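You operate a simulated robot arm through the tools that you are given. There is no shell and no other tool. Be economical: measure what you need, move in short steps, check, and stop when the job is done.

Carry out the task below with a simulated robot arm. There is one attempt and no reset: what you move stays moved.

JOB
Take the oil can from the top of the grey store shelf and put it on the beige stone slab.

The check looks at the end state, three seconds after you hand in, the way a careful person would. Anything else that was tipped, shoved, dropped, spilled or broken makes it a failure.

ROBOT AND FRAMES
A 6-joint arm with a two-finger parallel gripper, fixed in place. Base frame: the origin is at the foot of the arm, x ahead of it, y to its left, z up; the work surface is at about z = 0. Units: mm, degrees, N and s.
With the tool pointing down near the work surface it reaches from about 160 to 420 mm from the base axis. Its first joint turns from -66.0 to 66.0 degrees. Payload 1.57 kg.
The TCP is the grasp point between the finger pads, 30 mm short of the fingertips. In the tool frame z runs along the fingers and y along their closing line. Largest opening 80 mm; finger width 17, thickness 12; the body of the gripper, 40 by 82 mm, starts 80 mm behind the TCP.
Orientation is that of the tool frame in the base frame, as a unit quaternion [x, y, z, w]. With the fingers straight down and closing along the base's y, the tool's x points along the base's -x, its y along +y and its z along -z.

CONTROLS
- The arm moves only by the tool arm_command. Its argument "steps" is a list of rows, each an object of numbers (a shift or turn left out is 0, a gripper value left out holds the last): "tx", "ty", "tz": the shift along the base's x, y, z in units of 150 mm (1.0 is 150 mm); "ax", "ay", "az": the turn, a rotation vector about the base's x, y, z in units of 120 degrees (1.0 is 120 degrees); "claw": the gripper command, from -1 (fully open) to 1 (shut), values between in proportion. In form: [{"tx": .., "ty": .., "tz": .., "ax": .., "ay": .., "az": .., "claw": ..}, ...]. A call has 1 to 8 rows; each row is the pose to reach, as a shift and turn from the pose commanded when the call began. A call with a number of a shift or a turn outside -1 to 1 is refused whole. Rows are played at 5 a second. More than 50 mm and 8.6 degrees between two rows, or a gripper value outside its range, and nothing of the call is played. Where a pose cannot be reached the arm comes as near as it can. A force on the tool above 40 N (or 10 N above the force at the start of the call, whichever is more), or a blocked arm, ends the call early, and 0.2 s more pass. The fingers move at their own pace (about 153 mm/s each) and stop on an object; they squeeze with about 43 N. The grip force told is the motor's: it shows also when the fingers shut on nothing. Time passes only in rows, and 0.2 s behind the last, so rows that repeat a pose let the fingers close. The reply holds the time, the measured pose of the TCP, the force on the tool along the base axes, the opening and the grip force, in the units named above and with some noise.
- Cameras (640 x 400 px; columns grow to the right, rows downward): "scene" is fixed at [54.9, -337.1, 411.5]; the picture's right is [0.74, -0.67, 0.00], its down [-0.46, -0.51, -0.73] and it looks along [0.49, 0.54, -0.68] (base axes); focal length 228 px, centre (320, 200). "wrist" rides on the gripper at [-32, 0, -78] in the tool frame; the picture's right is [0.00, -1.00, 0.00], its down [0.97, 0.00, -0.24] and it looks along [0.24, 0.00, 0.97] (tool axes); focal length 218 px, centre (320, 200).
- get_image(camera): a new picture of that camera. It takes no simulated time.
- measure_at(camera, pixels): for up to 12 pixels [column, row] of the newest picture of that camera ("zoom" is the newest enlarged one), the place [x, y, z] in the base frame of the surface seen there, good to about 3 mm. It takes no simulated time.
- enlarge(camera, box): a new picture of the part [left, top, right, bottom] of that camera's present view, enlarged. It takes no simulated time.
- sign_off(): hands the job in; it is judged then, once.

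Keep the steps short. Do not move on a guess: measure, check each grasp and each placing, and mend mistakes. In all there are 60 turns and 26 pictures (those below and enlarged ones count). Leave the gripper open and the arm clear of the work at the hand-in unless told otherwise, and finish with a single line.

The tools are called after "Call:" as name(argument=value, ...) on one line, values as JSON. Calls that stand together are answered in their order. arm_command: Moves the arm, as the interface text tells. Its arguments: {"type":"object","properties":{"steps":{"type":"array"}},"required":["steps"]} The other tools are called the same way: get_image (camera) takes a picture; measure_at (camera, pixels) gives the place of the surface under pixels of a picture; enlarge (camera, box) takes an enlarged picture of a part of a camera's view; sign_off () hands the job in.

At the start:

```text
time: 0.0
position: [257.1, -116.2, 222.4]
ee_rot: [0.0, 1.0, 0.0, 0.0]
wrist_force: [0.7, 0.0, -2.1]
width: 79.8
grasp_force: 0.0
```

scene: 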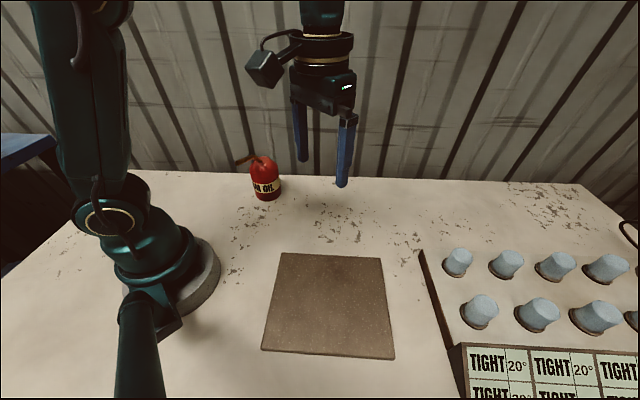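
wrist: 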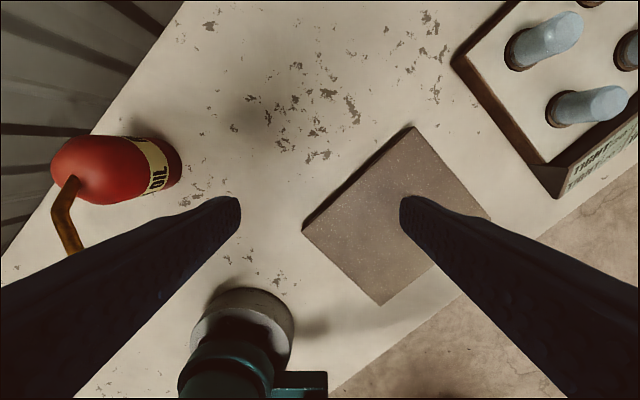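

The red oil can is at about (265,180) in the scene picture and the slab is at (330,305). I can't make out a grey shelf, so I'll enlarge the can and measure.

Call:
enlarge(camera="scene", box=[200, 130, 330, 220])

Call:
measure_at(camera="scene", pixels=[[265, 164], [265, 187], [268, 197], [240, 161], [285, 254], [380, 259], [394, 358], [263, 350], [330, 305], [240, 220], [20, 150], [300, 200]])

Call:
measure_at(camera="wrist", pixels=[[90, 170], [150, 165], [172, 165], [70, 190], [65, 230], [80, 250], [413, 127], [303, 230], [382, 304], [390, 220], [200, 230], [20, 150]])

```text
4.44 times, centred on (265, 175) of scene
```

zoom: 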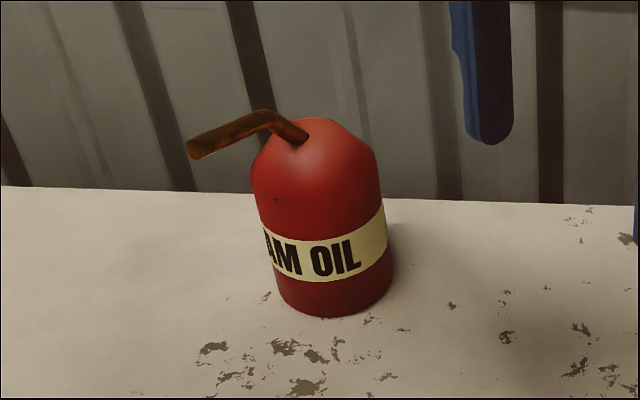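

```text
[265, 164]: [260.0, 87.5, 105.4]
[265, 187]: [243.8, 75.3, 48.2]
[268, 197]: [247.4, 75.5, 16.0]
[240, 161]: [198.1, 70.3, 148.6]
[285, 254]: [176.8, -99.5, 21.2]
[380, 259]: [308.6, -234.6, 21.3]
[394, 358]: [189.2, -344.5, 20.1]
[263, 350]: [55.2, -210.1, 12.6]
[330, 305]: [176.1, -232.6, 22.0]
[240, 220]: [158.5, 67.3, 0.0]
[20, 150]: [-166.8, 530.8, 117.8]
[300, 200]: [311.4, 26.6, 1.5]
```

```text
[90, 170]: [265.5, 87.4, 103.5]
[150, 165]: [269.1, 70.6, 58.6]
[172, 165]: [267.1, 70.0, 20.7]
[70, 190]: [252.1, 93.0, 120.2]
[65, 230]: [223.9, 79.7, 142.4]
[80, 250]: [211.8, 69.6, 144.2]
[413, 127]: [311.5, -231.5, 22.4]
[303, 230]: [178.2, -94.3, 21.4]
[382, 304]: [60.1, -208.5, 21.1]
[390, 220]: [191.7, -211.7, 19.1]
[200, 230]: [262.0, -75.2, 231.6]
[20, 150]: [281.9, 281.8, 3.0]
```

The can stands directly on the work surface, with its base at z≈0. No grey store shelf is in view. Before I touch this can, I'll look around with the wrist camera for a shelf or a second oil can. First I'll tilt the tool forward in small steps, in free air.

Call:
arm_command(steps=[{"ay": -0.065, "tz": 0.1}, {"ay": -0.13, "tz": 0.2}, {"ay": -0.195, "tz": 0.3}, {"ay": -0.26, "tz": 0.3}, {"ay": -0.325, "tz": 0.3}, {"ay": -0.39, "tz": 0.3}, {"ay": -0.455, "tz": 0.3}, {"ay": -0.5, "tz": 0.3}])

Call:
get_image(camera="wrist")

Call:
enlarge(camera="scene", box=[520, 170, 640, 260])

Call:
enlarge(camera="scene", box=[0, 100, 140, 300])

```text
time: 1.8
position: [257.4, -115.9, 268.5]
ee_rot: [-0.001, 0.866, 0.0, 0.501]
wrist_force: [0.2, 0.1, -0.7]
width: 80.1
grasp_force: 0.1
```

```text
22 pictures are left
```

wrist: 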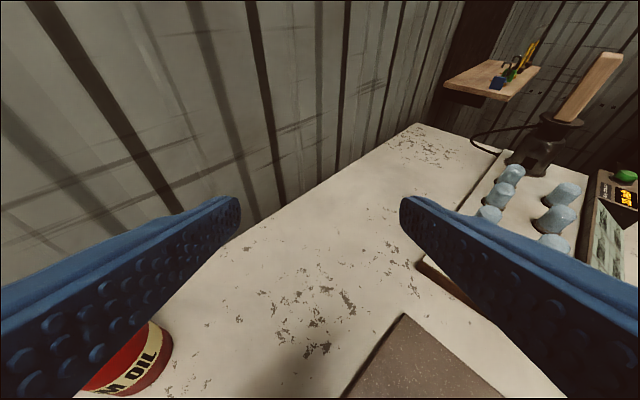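

```text
4.44 times, centred on (580, 215) of scene
```

zoom: 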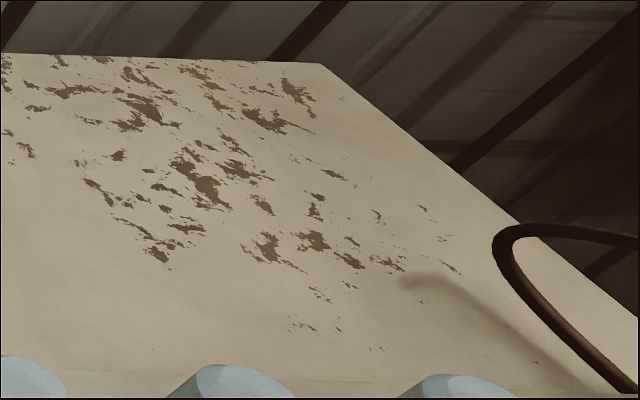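

```text
2.00 times, centred on (70, 200) of scene
```

zoom: 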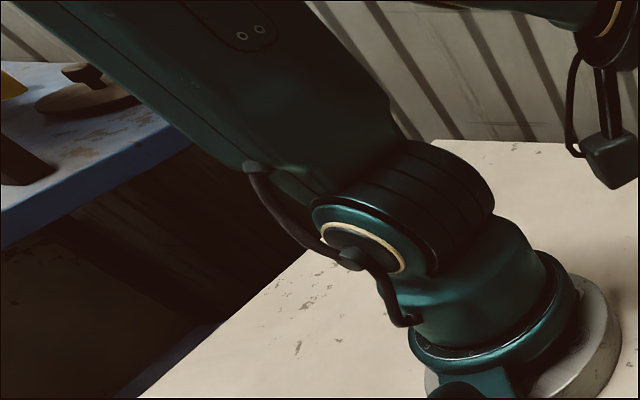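

Ahead there is only a wooden wall shelf, far away and holding other tools, and no second can. Next I'll look to the left by turning the tool about the vertical.

Call:
arm_command(steps=[{"az": 0.065}, {"az": 0.13}, {"az": 0.195}, {"az": 0.26}, {"az": 0.325}, {"az": 0.39}, {"az": 0.455}, {"az": 0.5}])

Call:
get_image(camera="wrist")

```text
time: 3.6
position: [258.2, -116.5, 266.2]
ee_rot: [-0.434, 0.75, 0.251, 0.432]
wrist_force: [-0.7, -0.5, -0.1]
width: 79.7
grasp_force: 0.1
```

```text
19 pictures are left
```

wrist: 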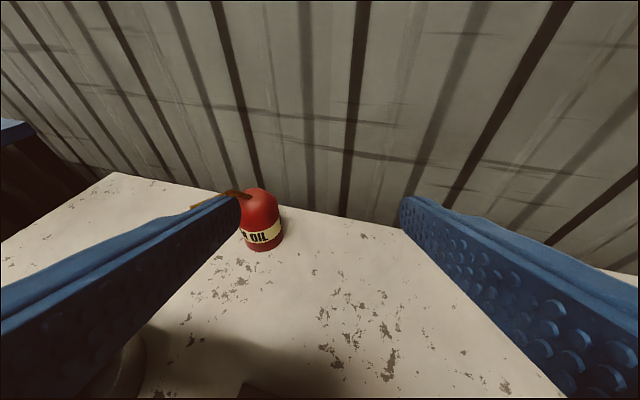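

On the left there is only the wall and this one can. Now I'll look to the right (−y).

Call:
arm_command(steps=[{"az": -0.07}, {"az": -0.14}, {"az": -0.21}, {"az": -0.28}, {"az": -0.35}, {"az": -0.42}, {"az": -0.49}, {"az": -0.56}])

Call:
arm_command(steps=[{"az": -0.07}, {"az": -0.14}, {"az": -0.21}, {"az": -0.28}, {"az": -0.35}, {"az": -0.42}, {"az": -0.44}])

Call:
get_image(camera="wrist")

```text
time: 5.4
position: [257.0, -116.2, 268.5]
ee_rot: [0.054, 0.864, -0.031, 0.5]
wrist_force: [0.9, -0.2, -0.9]
width: 79.7
grasp_force: 0.0
```

```text
time: 7.0
position: [257.6, -115.6, 268.0]
ee_rot: [0.434, 0.75, -0.25, 0.433]
wrist_force: [1.0, -0.1, -0.6]
width: 79.7
grasp_force: 0.1
out of reach, approached as far as the arm can: row 1, 2, 3
```

```text
18 pictures are left
```

wrist: 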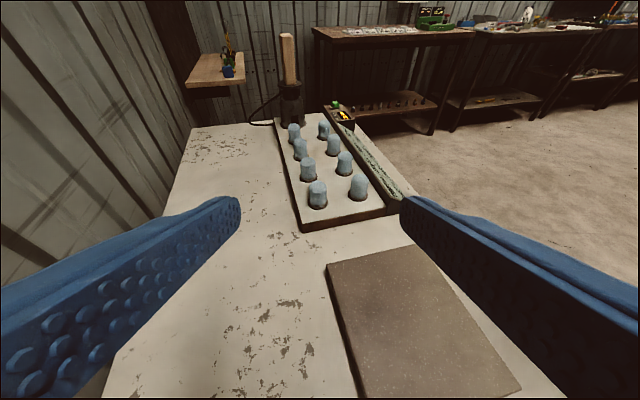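

There is no grey store shelf within reach, and this is the only oil can. It stands on the worktop at about (262,104), and the slab is clearly identified. I'll use this can and report the mismatch. First I'll bring the tool back to pointing down, high up.

Call:
arm_command(steps=[{"az": 0.07}, {"az": 0.14}, {"az": 0.21}, {"az": 0.28}, {"az": 0.35}, {"az": 0.42}, {"az": 0.47}, {"az": 0.5}])

Call:
arm_command(steps=[{"ay": 0.065}, {"ay": 0.13}, {"ay": 0.195}, {"ay": 0.26}, {"ay": 0.325}, {"ay": 0.39}, {"ay": 0.455}, {"ay": 0.5}])

Call:
arm_command(steps=[{"ty": 0.25}, {"ty": 0.5}, {"ty": 0.75}, {"ty": 0.95}, {"ty": 1.0}])

Call:
get_image(camera="wrist")

```text
time: 8.8
position: [256.6, -118.1, 269.7]
ee_rot: [0.145, 0.854, -0.084, 0.492]
wrist_force: [0.1, 0.1, 0.4]
width: 80.0
grasp_force: 0.0
out of reach, approached as far as the arm can: row 3, 4, 6, 7, 8
```

```text
time: 10.6
position: [257.5, -116.3, 268.0]
ee_rot: [0.082, 0.986, -0.143, -0.001]
wrist_force: [-0.2, -0.3, 0.3]
width: 80.0
grasp_force: 0.0
```

```text
time: 11.8
position: [256.0, 33.1, 268.5]
ee_rot: [0.084, 0.986, -0.145, -0.001]
wrist_force: [1.1, -0.4, -0.6]
width: 80.0
grasp_force: 0.2
```

```text
17 pictures are left
```

wrist: 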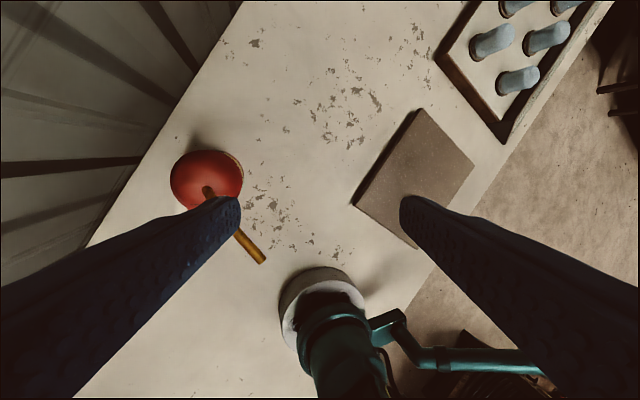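

The tool is left with some residual tilt, because some turn rows were out of reach. From this picture I'll measure the can, the spout and the back edge of the table, then correct the orientation.

Call:
measure_at(camera="wrist", pixels=[[206, 188], [180, 160], [200, 152], [225, 155], [240, 170], [172, 185], [236, 190], [240, 236], [263, 258], [150, 150], [100, 230], [209, 196]])

Call:
enlarge(camera="wrist", box=[150, 130, 290, 270])

```text
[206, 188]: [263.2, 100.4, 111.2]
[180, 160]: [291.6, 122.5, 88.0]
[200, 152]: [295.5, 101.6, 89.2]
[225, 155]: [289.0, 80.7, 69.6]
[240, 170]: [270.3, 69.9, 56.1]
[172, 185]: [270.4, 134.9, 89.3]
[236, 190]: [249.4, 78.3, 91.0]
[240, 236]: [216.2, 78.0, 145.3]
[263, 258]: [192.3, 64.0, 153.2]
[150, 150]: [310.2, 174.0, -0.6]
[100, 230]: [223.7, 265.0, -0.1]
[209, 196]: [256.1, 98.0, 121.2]
```

```text
2.86 times, centred on (220, 200) of wrist
```

zoom: 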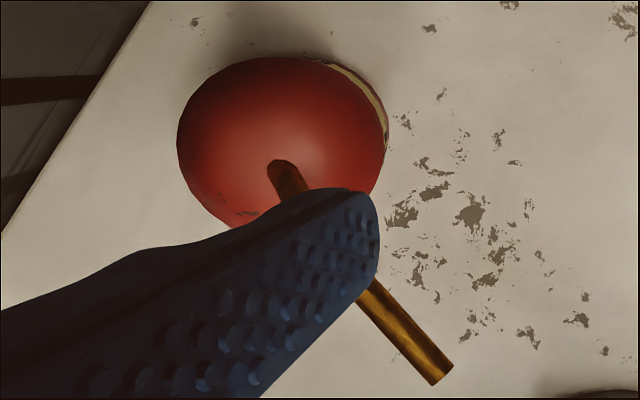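

The can fits a circle centred at about (263,102.5), roughly 67 mm across, with straight sides up to z≈88. The spout points along (-0.89,-0.46) up to z≈153. I'll straighten the tool with a yaw of 27.5° so the fingers close across the spout direction, and move above the can while staying high.

Call:
arm_command(steps=[{"ax": 0.023, "ay": 0.0055, "az": 0.0513, "tx": 0.007, "ty": 0.075}, {"ax": 0.0458, "ay": 0.0109, "az": 0.1027, "tx": 0.013, "ty": 0.15}, {"ax": 0.0688, "ay": 0.0164, "az": 0.154, "tx": 0.02, "ty": 0.23}, {"ax": 0.0917, "ay": 0.0218, "az": 0.2053, "tx": 0.027, "ty": 0.31}, {"ax": 0.1146, "ay": 0.0273, "az": 0.2567, "tx": 0.035, "ty": 0.39}, {"ax": 0.1375, "ay": 0.0327, "az": 0.308, "tx": 0.043, "ty": 0.46}, {"ax": 0.1375, "ay": 0.0327, "az": 0.308, "tx": 0.043, "ty": 0.46}])

Call:
get_image(camera="wrist")

```text
time: 13.4
position: [263.6, 102.7, 267.8]
ee_rot: [-0.239, 0.971, 0.001, 0.0]
wrist_force: [-0.7, 0.3, -0.5]
width: 79.8
grasp_force: 0.0
```

```text
15 pictures are left
```

wrist: 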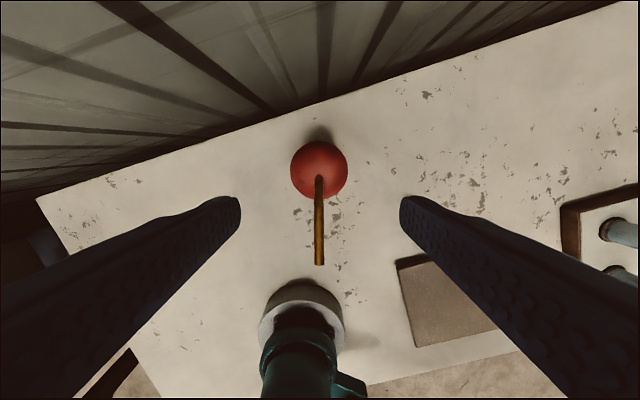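

The can is centred between the fingers (column 319) and the spout lies along the middle line. I'll measure the rim edges and the nearest wall before going down.

Call:
measure_at(camera="wrist", pixels=[[294, 170], [344, 170], [319, 144], [319, 178], [319, 230], [319, 262], [300, 118], [300, 80], [300, 30]])

```text
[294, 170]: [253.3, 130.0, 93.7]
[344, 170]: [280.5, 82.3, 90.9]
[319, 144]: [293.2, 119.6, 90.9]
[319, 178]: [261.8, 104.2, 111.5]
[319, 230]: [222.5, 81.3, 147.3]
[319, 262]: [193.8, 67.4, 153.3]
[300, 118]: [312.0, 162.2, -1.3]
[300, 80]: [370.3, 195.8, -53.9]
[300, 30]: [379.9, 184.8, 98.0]
```

The can is centred to within 2 mm and the wall is more than 90 mm from the gripper. I'll descend in two stages.

Call:
arm_command(steps=[{"tz": -0.2}, {"tz": -0.4}, {"tz": -0.6}, {"tz": -0.8}, {"tz": -0.8}])

Call:
get_image(camera="wrist")

```text
time: 14.6
position: [264.6, 102.1, 147.5]
ee_rot: [-0.238, 0.971, 0.001, 0.0]
wrist_force: [0.0, -0.4, -0.2]
width: 80.2
grasp_force: 0.1
```

```text
14 pictures are left
```

wrist: 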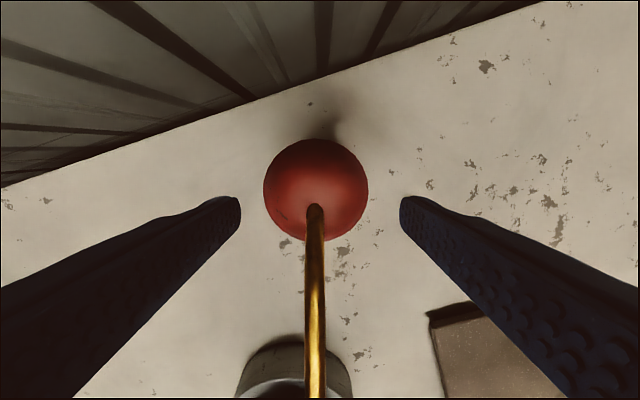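

The can is at column 316, about 2 mm toward the left finger. I'll correct for that and go down to z≈65 mm.

Call:
arm_command(steps=[{"tx": -0.006, "ty": 0.012, "tz": -0.1}, {"tx": -0.006, "ty": 0.012, "tz": -0.22}, {"tx": -0.006, "ty": 0.012, "tz": -0.33}, {"tx": -0.006, "ty": 0.012, "tz": -0.44}, {"tx": -0.006, "ty": 0.012, "tz": -0.55}, {"tx": -0.006, "ty": 0.012, "tz": -0.55}])

Call:
get_image(camera="wrist")

Call:
enlarge(camera="scene", box=[180, 80, 360, 220])

```text
time: 16.0
position: [263.8, 105.6, 66.1]
ee_rot: [-0.239, 0.971, 0.001, -0.001]
wrist_force: [0.1, 0.5, -0.1]
width: 80.0
grasp_force: 0.1
```

```text
13 pictures are left
```

wrist: 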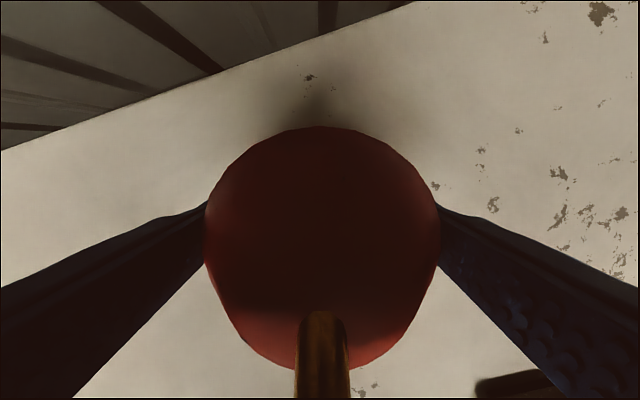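

```text
2.86 times, centred on (270, 150) of scene
```

zoom: 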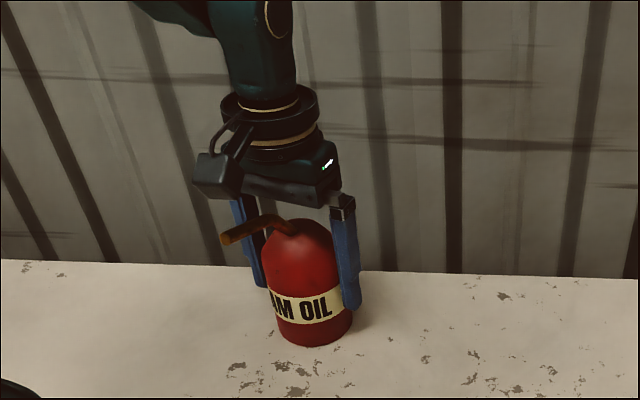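

The can sits centred between the fingers and the spout is clear of the palm. I'll close the fingers now.

Call:
arm_command(steps=[{"claw": -0.6}, {"claw": -0.6}, {"claw": 1}, {"claw": 1}, {"claw": 1}, {"claw": 1}])

```text
time: 17.4
position: [262.7, 104.5, 66.4]
ee_rot: [-0.238, 0.971, 0.001, -0.001]
wrist_force: [0.1, -0.3, 0.2]
width: 69.3
grasp_force: 42.6
```

The fingers stopped on the can at 69 mm with a 43 N grip. I'll try a small lift and check it.

Call:
arm_command(steps=[{"tz": 0.05}, {"tz": 0.12}, {"tz": 0.2}, {"tz": 0.2}])

Call:
enlarge(camera="scene", box=[180, 80, 360, 220])

```text
time: 18.4
position: [263.4, 105.5, 96.7]
ee_rot: [-0.239, 0.971, 0.001, 0.0]
wrist_force: [-0.1, -0.2, -3.9]
width: 69.1
grasp_force: 42.7
```

```text
2.86 times, centred on (270, 150) of scene
```

zoom: 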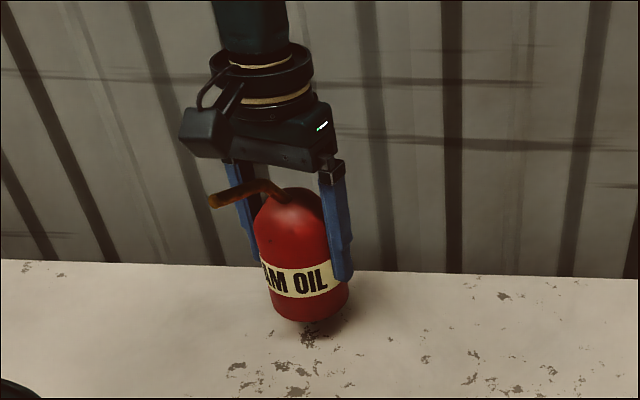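

It's held upright and takes about 4 N of load. I'll raise it to about 150 mm and swing it around the base toward the slab, with the yaw following.

Call:
arm_command(steps=[{"tz": 0.12}, {"tz": 0.25}, {"tz": 0.37}, {"tz": 0.37}])

Call:
arm_command(steps=[{"tx": 0.035, "ty": -0.1, "az": -0.026}, {"tx": 0.07, "ty": -0.25, "az": -0.065}, {"tx": 0.1, "ty": -0.4, "az": -0.105}, {"tx": 0.12, "ty": -0.55, "az": -0.144}, {"tx": 0.133, "ty": -0.65, "az": -0.17}, {"tx": 0.133, "ty": -0.7, "az": -0.183}, {"tx": 0.133, "ty": -0.7, "az": -0.183}])

Call:
arm_command(steps=[{"tx": -0.01, "ty": -0.1, "az": -0.026}, {"tx": -0.03, "ty": -0.25, "az": -0.065}, {"tx": -0.06, "ty": -0.4, "az": -0.105}, {"tx": -0.1, "ty": -0.55, "az": -0.144}, {"tx": -0.15, "ty": -0.7, "az": -0.183}, {"tx": -0.193, "ty": -0.827, "az": -0.217}, {"tx": -0.193, "ty": -0.827, "az": -0.217}])

Call:
arm_command(steps=[{"tx": -0.06, "ty": -0.09, "az": -0.026}, {"tx": -0.15, "ty": -0.22, "az": -0.065}, {"tx": -0.25, "ty": -0.36, "az": -0.108}, {"tx": -0.35, "ty": -0.5, "az": -0.151}, {"tx": -0.43, "ty": -0.6, "az": -0.186}, {"tx": -0.473, "ty": -0.653, "az": -0.204}, {"tx": -0.473, "ty": -0.653, "az": -0.204}])

Call:
get_image(camera="scene")

Call:
get_image(camera="wrist")

```text
time: 19.4
position: [262.8, 104.0, 150.2]
ee_rot: [-0.239, 0.971, 0.001, 0.0]
wrist_force: [-0.2, 0.4, -5.5]
width: 69.2
grasp_force: 43.0
```

```text
time: 21.0
position: [283.3, -0.3, 150.8]
ee_rot: [-0.049, 0.999, 0.001, 0.0]
wrist_force: [0.0, 0.2, -4.5]
width: 69.2
grasp_force: 43.1
```

```text
time: 22.6
position: [254.4, -126.3, 150.2]
ee_rot: [0.178, 0.984, 0.001, 0.0]
wrist_force: [-0.3, -0.6, -4.4]
width: 69.2
grasp_force: 43.5
```

```text
time: 24.2
position: [182.6, -222.4, 151.3]
ee_rot: [0.382, 0.924, 0.0, 0.0]
wrist_force: [-0.2, -0.1, -4.3]
width: 69.3
grasp_force: 42.7
```

```text
10 pictures are left
```

scene: 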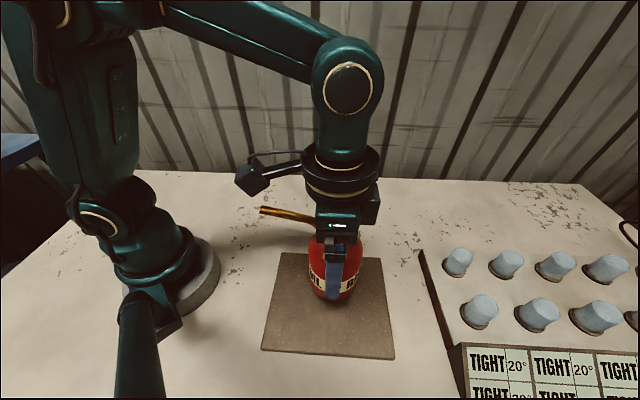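

```text
9 pictures are left
```

wrist: 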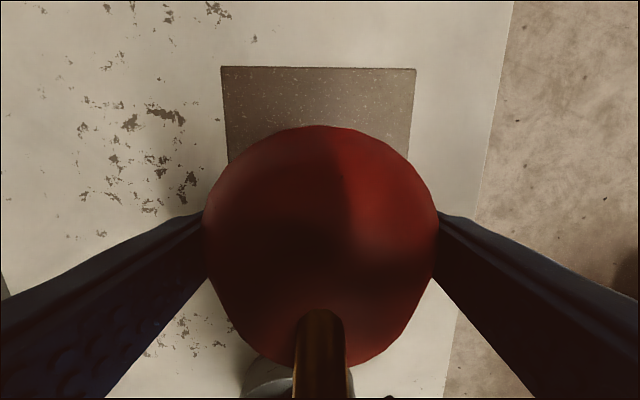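

The can is over the slab's middle (182.6,-222.4). Contact is expected at TCP z≈87. I'll lower to about 91 and then go down in fine steps, watching the force.

Call:
arm_command(steps=[{"tz": -0.1}, {"tz": -0.2}, {"tz": -0.3}, {"tz": -0.36}, {"tz": -0.4}, {"tz": -0.4}])

Call:
arm_command(steps=[{"tz": -0.007}, {"tz": -0.013}, {"tz": -0.013}])

```text
time: 25.6
position: [183.4, -223.7, 90.0]
ee_rot: [0.382, 0.924, 0.001, 0.001]
wrist_force: [0.0, -0.2, -4.0]
width: 69.4
grasp_force: 43.0
```

```text
time: 26.4
position: [183.3, -222.4, 88.1]
ee_rot: [0.382, 0.924, 0.001, 0.0]
wrist_force: [-0.3, 0.4, -4.7]
width: 69.2
grasp_force: 43.0
```

The can still hangs free at −4.5 N, so I'll keep going in 1 mm steps.

Call:
arm_command(steps=[{"tz": -0.007}, {"tz": -0.007}])

Call:
arm_command(steps=[{"tz": -0.007}, {"tz": -0.007}])

```text
time: 27.0
position: [183.3, -223.3, 87.8]
ee_rot: [0.382, 0.924, 0.0, 0.0]
wrist_force: [0.1, 0.0, -5.6]
width: 69.4
grasp_force: 42.7
```

```text
time: 27.6
position: [183.1, -222.9, 86.1]
ee_rot: [0.382, 0.924, 0.0, 0.001]
wrist_force: [-2.9, 2.3, 17.9]
width: 69.5
grasp_force: 43.7
```

The force has turned to +18 N, so the can is on the slab. I'll back off half a millimetre to ease the load, then open slowly.

Call:
arm_command(steps=[{"tz": 0.0035}, {"tz": 0.0035}])

Call:
arm_command(steps=[{"claw": -0.8}, {"claw": -1}, {"claw": -1}, {"claw": -1}])

Call:
get_image(camera="wrist")

```text
time: 28.2
position: [182.0, -221.3, 88.1]
ee_rot: [0.382, 0.924, 0.0, 0.0]
wrist_force: [1.9, -0.7, -1.7]
width: 69.5
grasp_force: 42.9
```

```text
time: 29.2
position: [183.0, -222.3, 87.7]
ee_rot: [0.382, 0.924, 0.001, 0.0]
wrist_force: [0.7, 0.3, -0.1]
width: 79.9
grasp_force: 0.0
```

```text
8 pictures are left
```

wrist: 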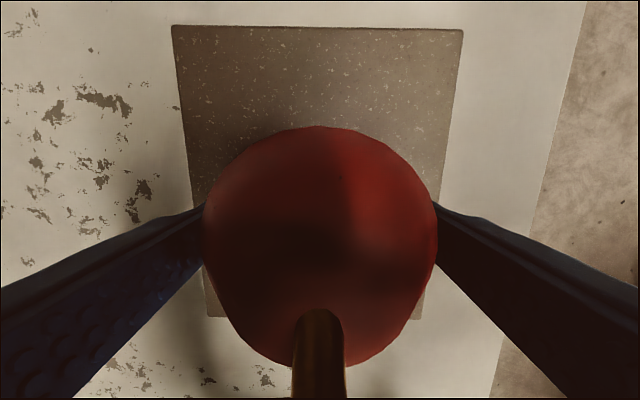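

The fingers are open and the can is centred between them, standing on the slab. I'll lift straight up to clear it, then check.

Call:
arm_command(steps=[{"tz": 0.08}, {"tz": 0.2}, {"tz": 0.4}, {"tz": 0.6}, {"tz": 0.8}, {"tz": 1.0}, {"tz": 1.0}])

Call:
get_image(camera="scene")

Call:
get_image(camera="wrist")

```text
time: 30.8
position: [182.5, -223.2, 239.7]
ee_rot: [0.382, 0.924, 0.002, 0.0]
wrist_force: [0.0, -1.2, 0.4]
width: 80.2
grasp_force: 0.2
```

```text
7 pictures are left
```

scene: 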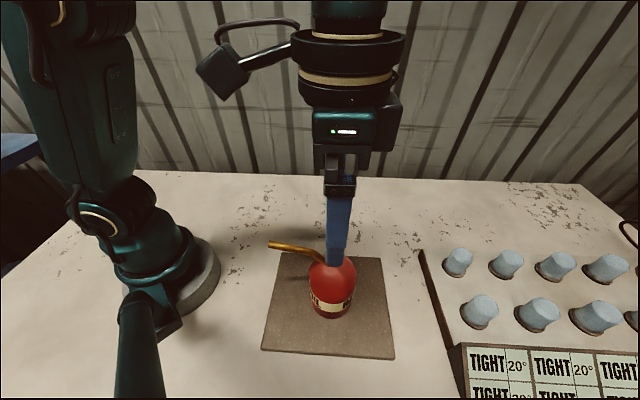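

```text
6 pictures are left
```

wrist: 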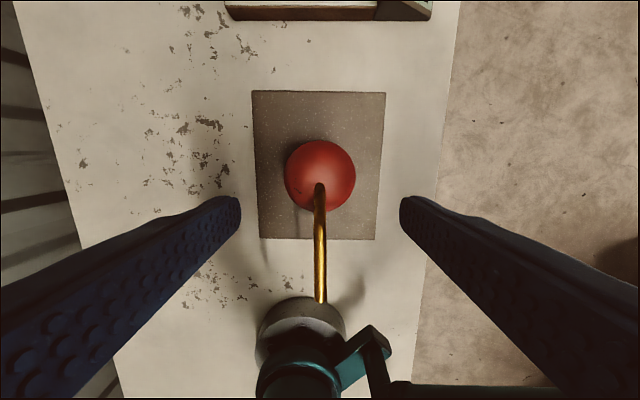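

The can stands upright in the middle of the slab, nothing else has moved, and the gripper is open about 60 mm above the can's spout. I'm handing in.

Call:
sign_off()

```text
The job is handed in.
```

The oil can now stands upright on the beige stone slab, but I took it from the worktop because I found no grey store shelf within reach and this was the only oil can I could see.
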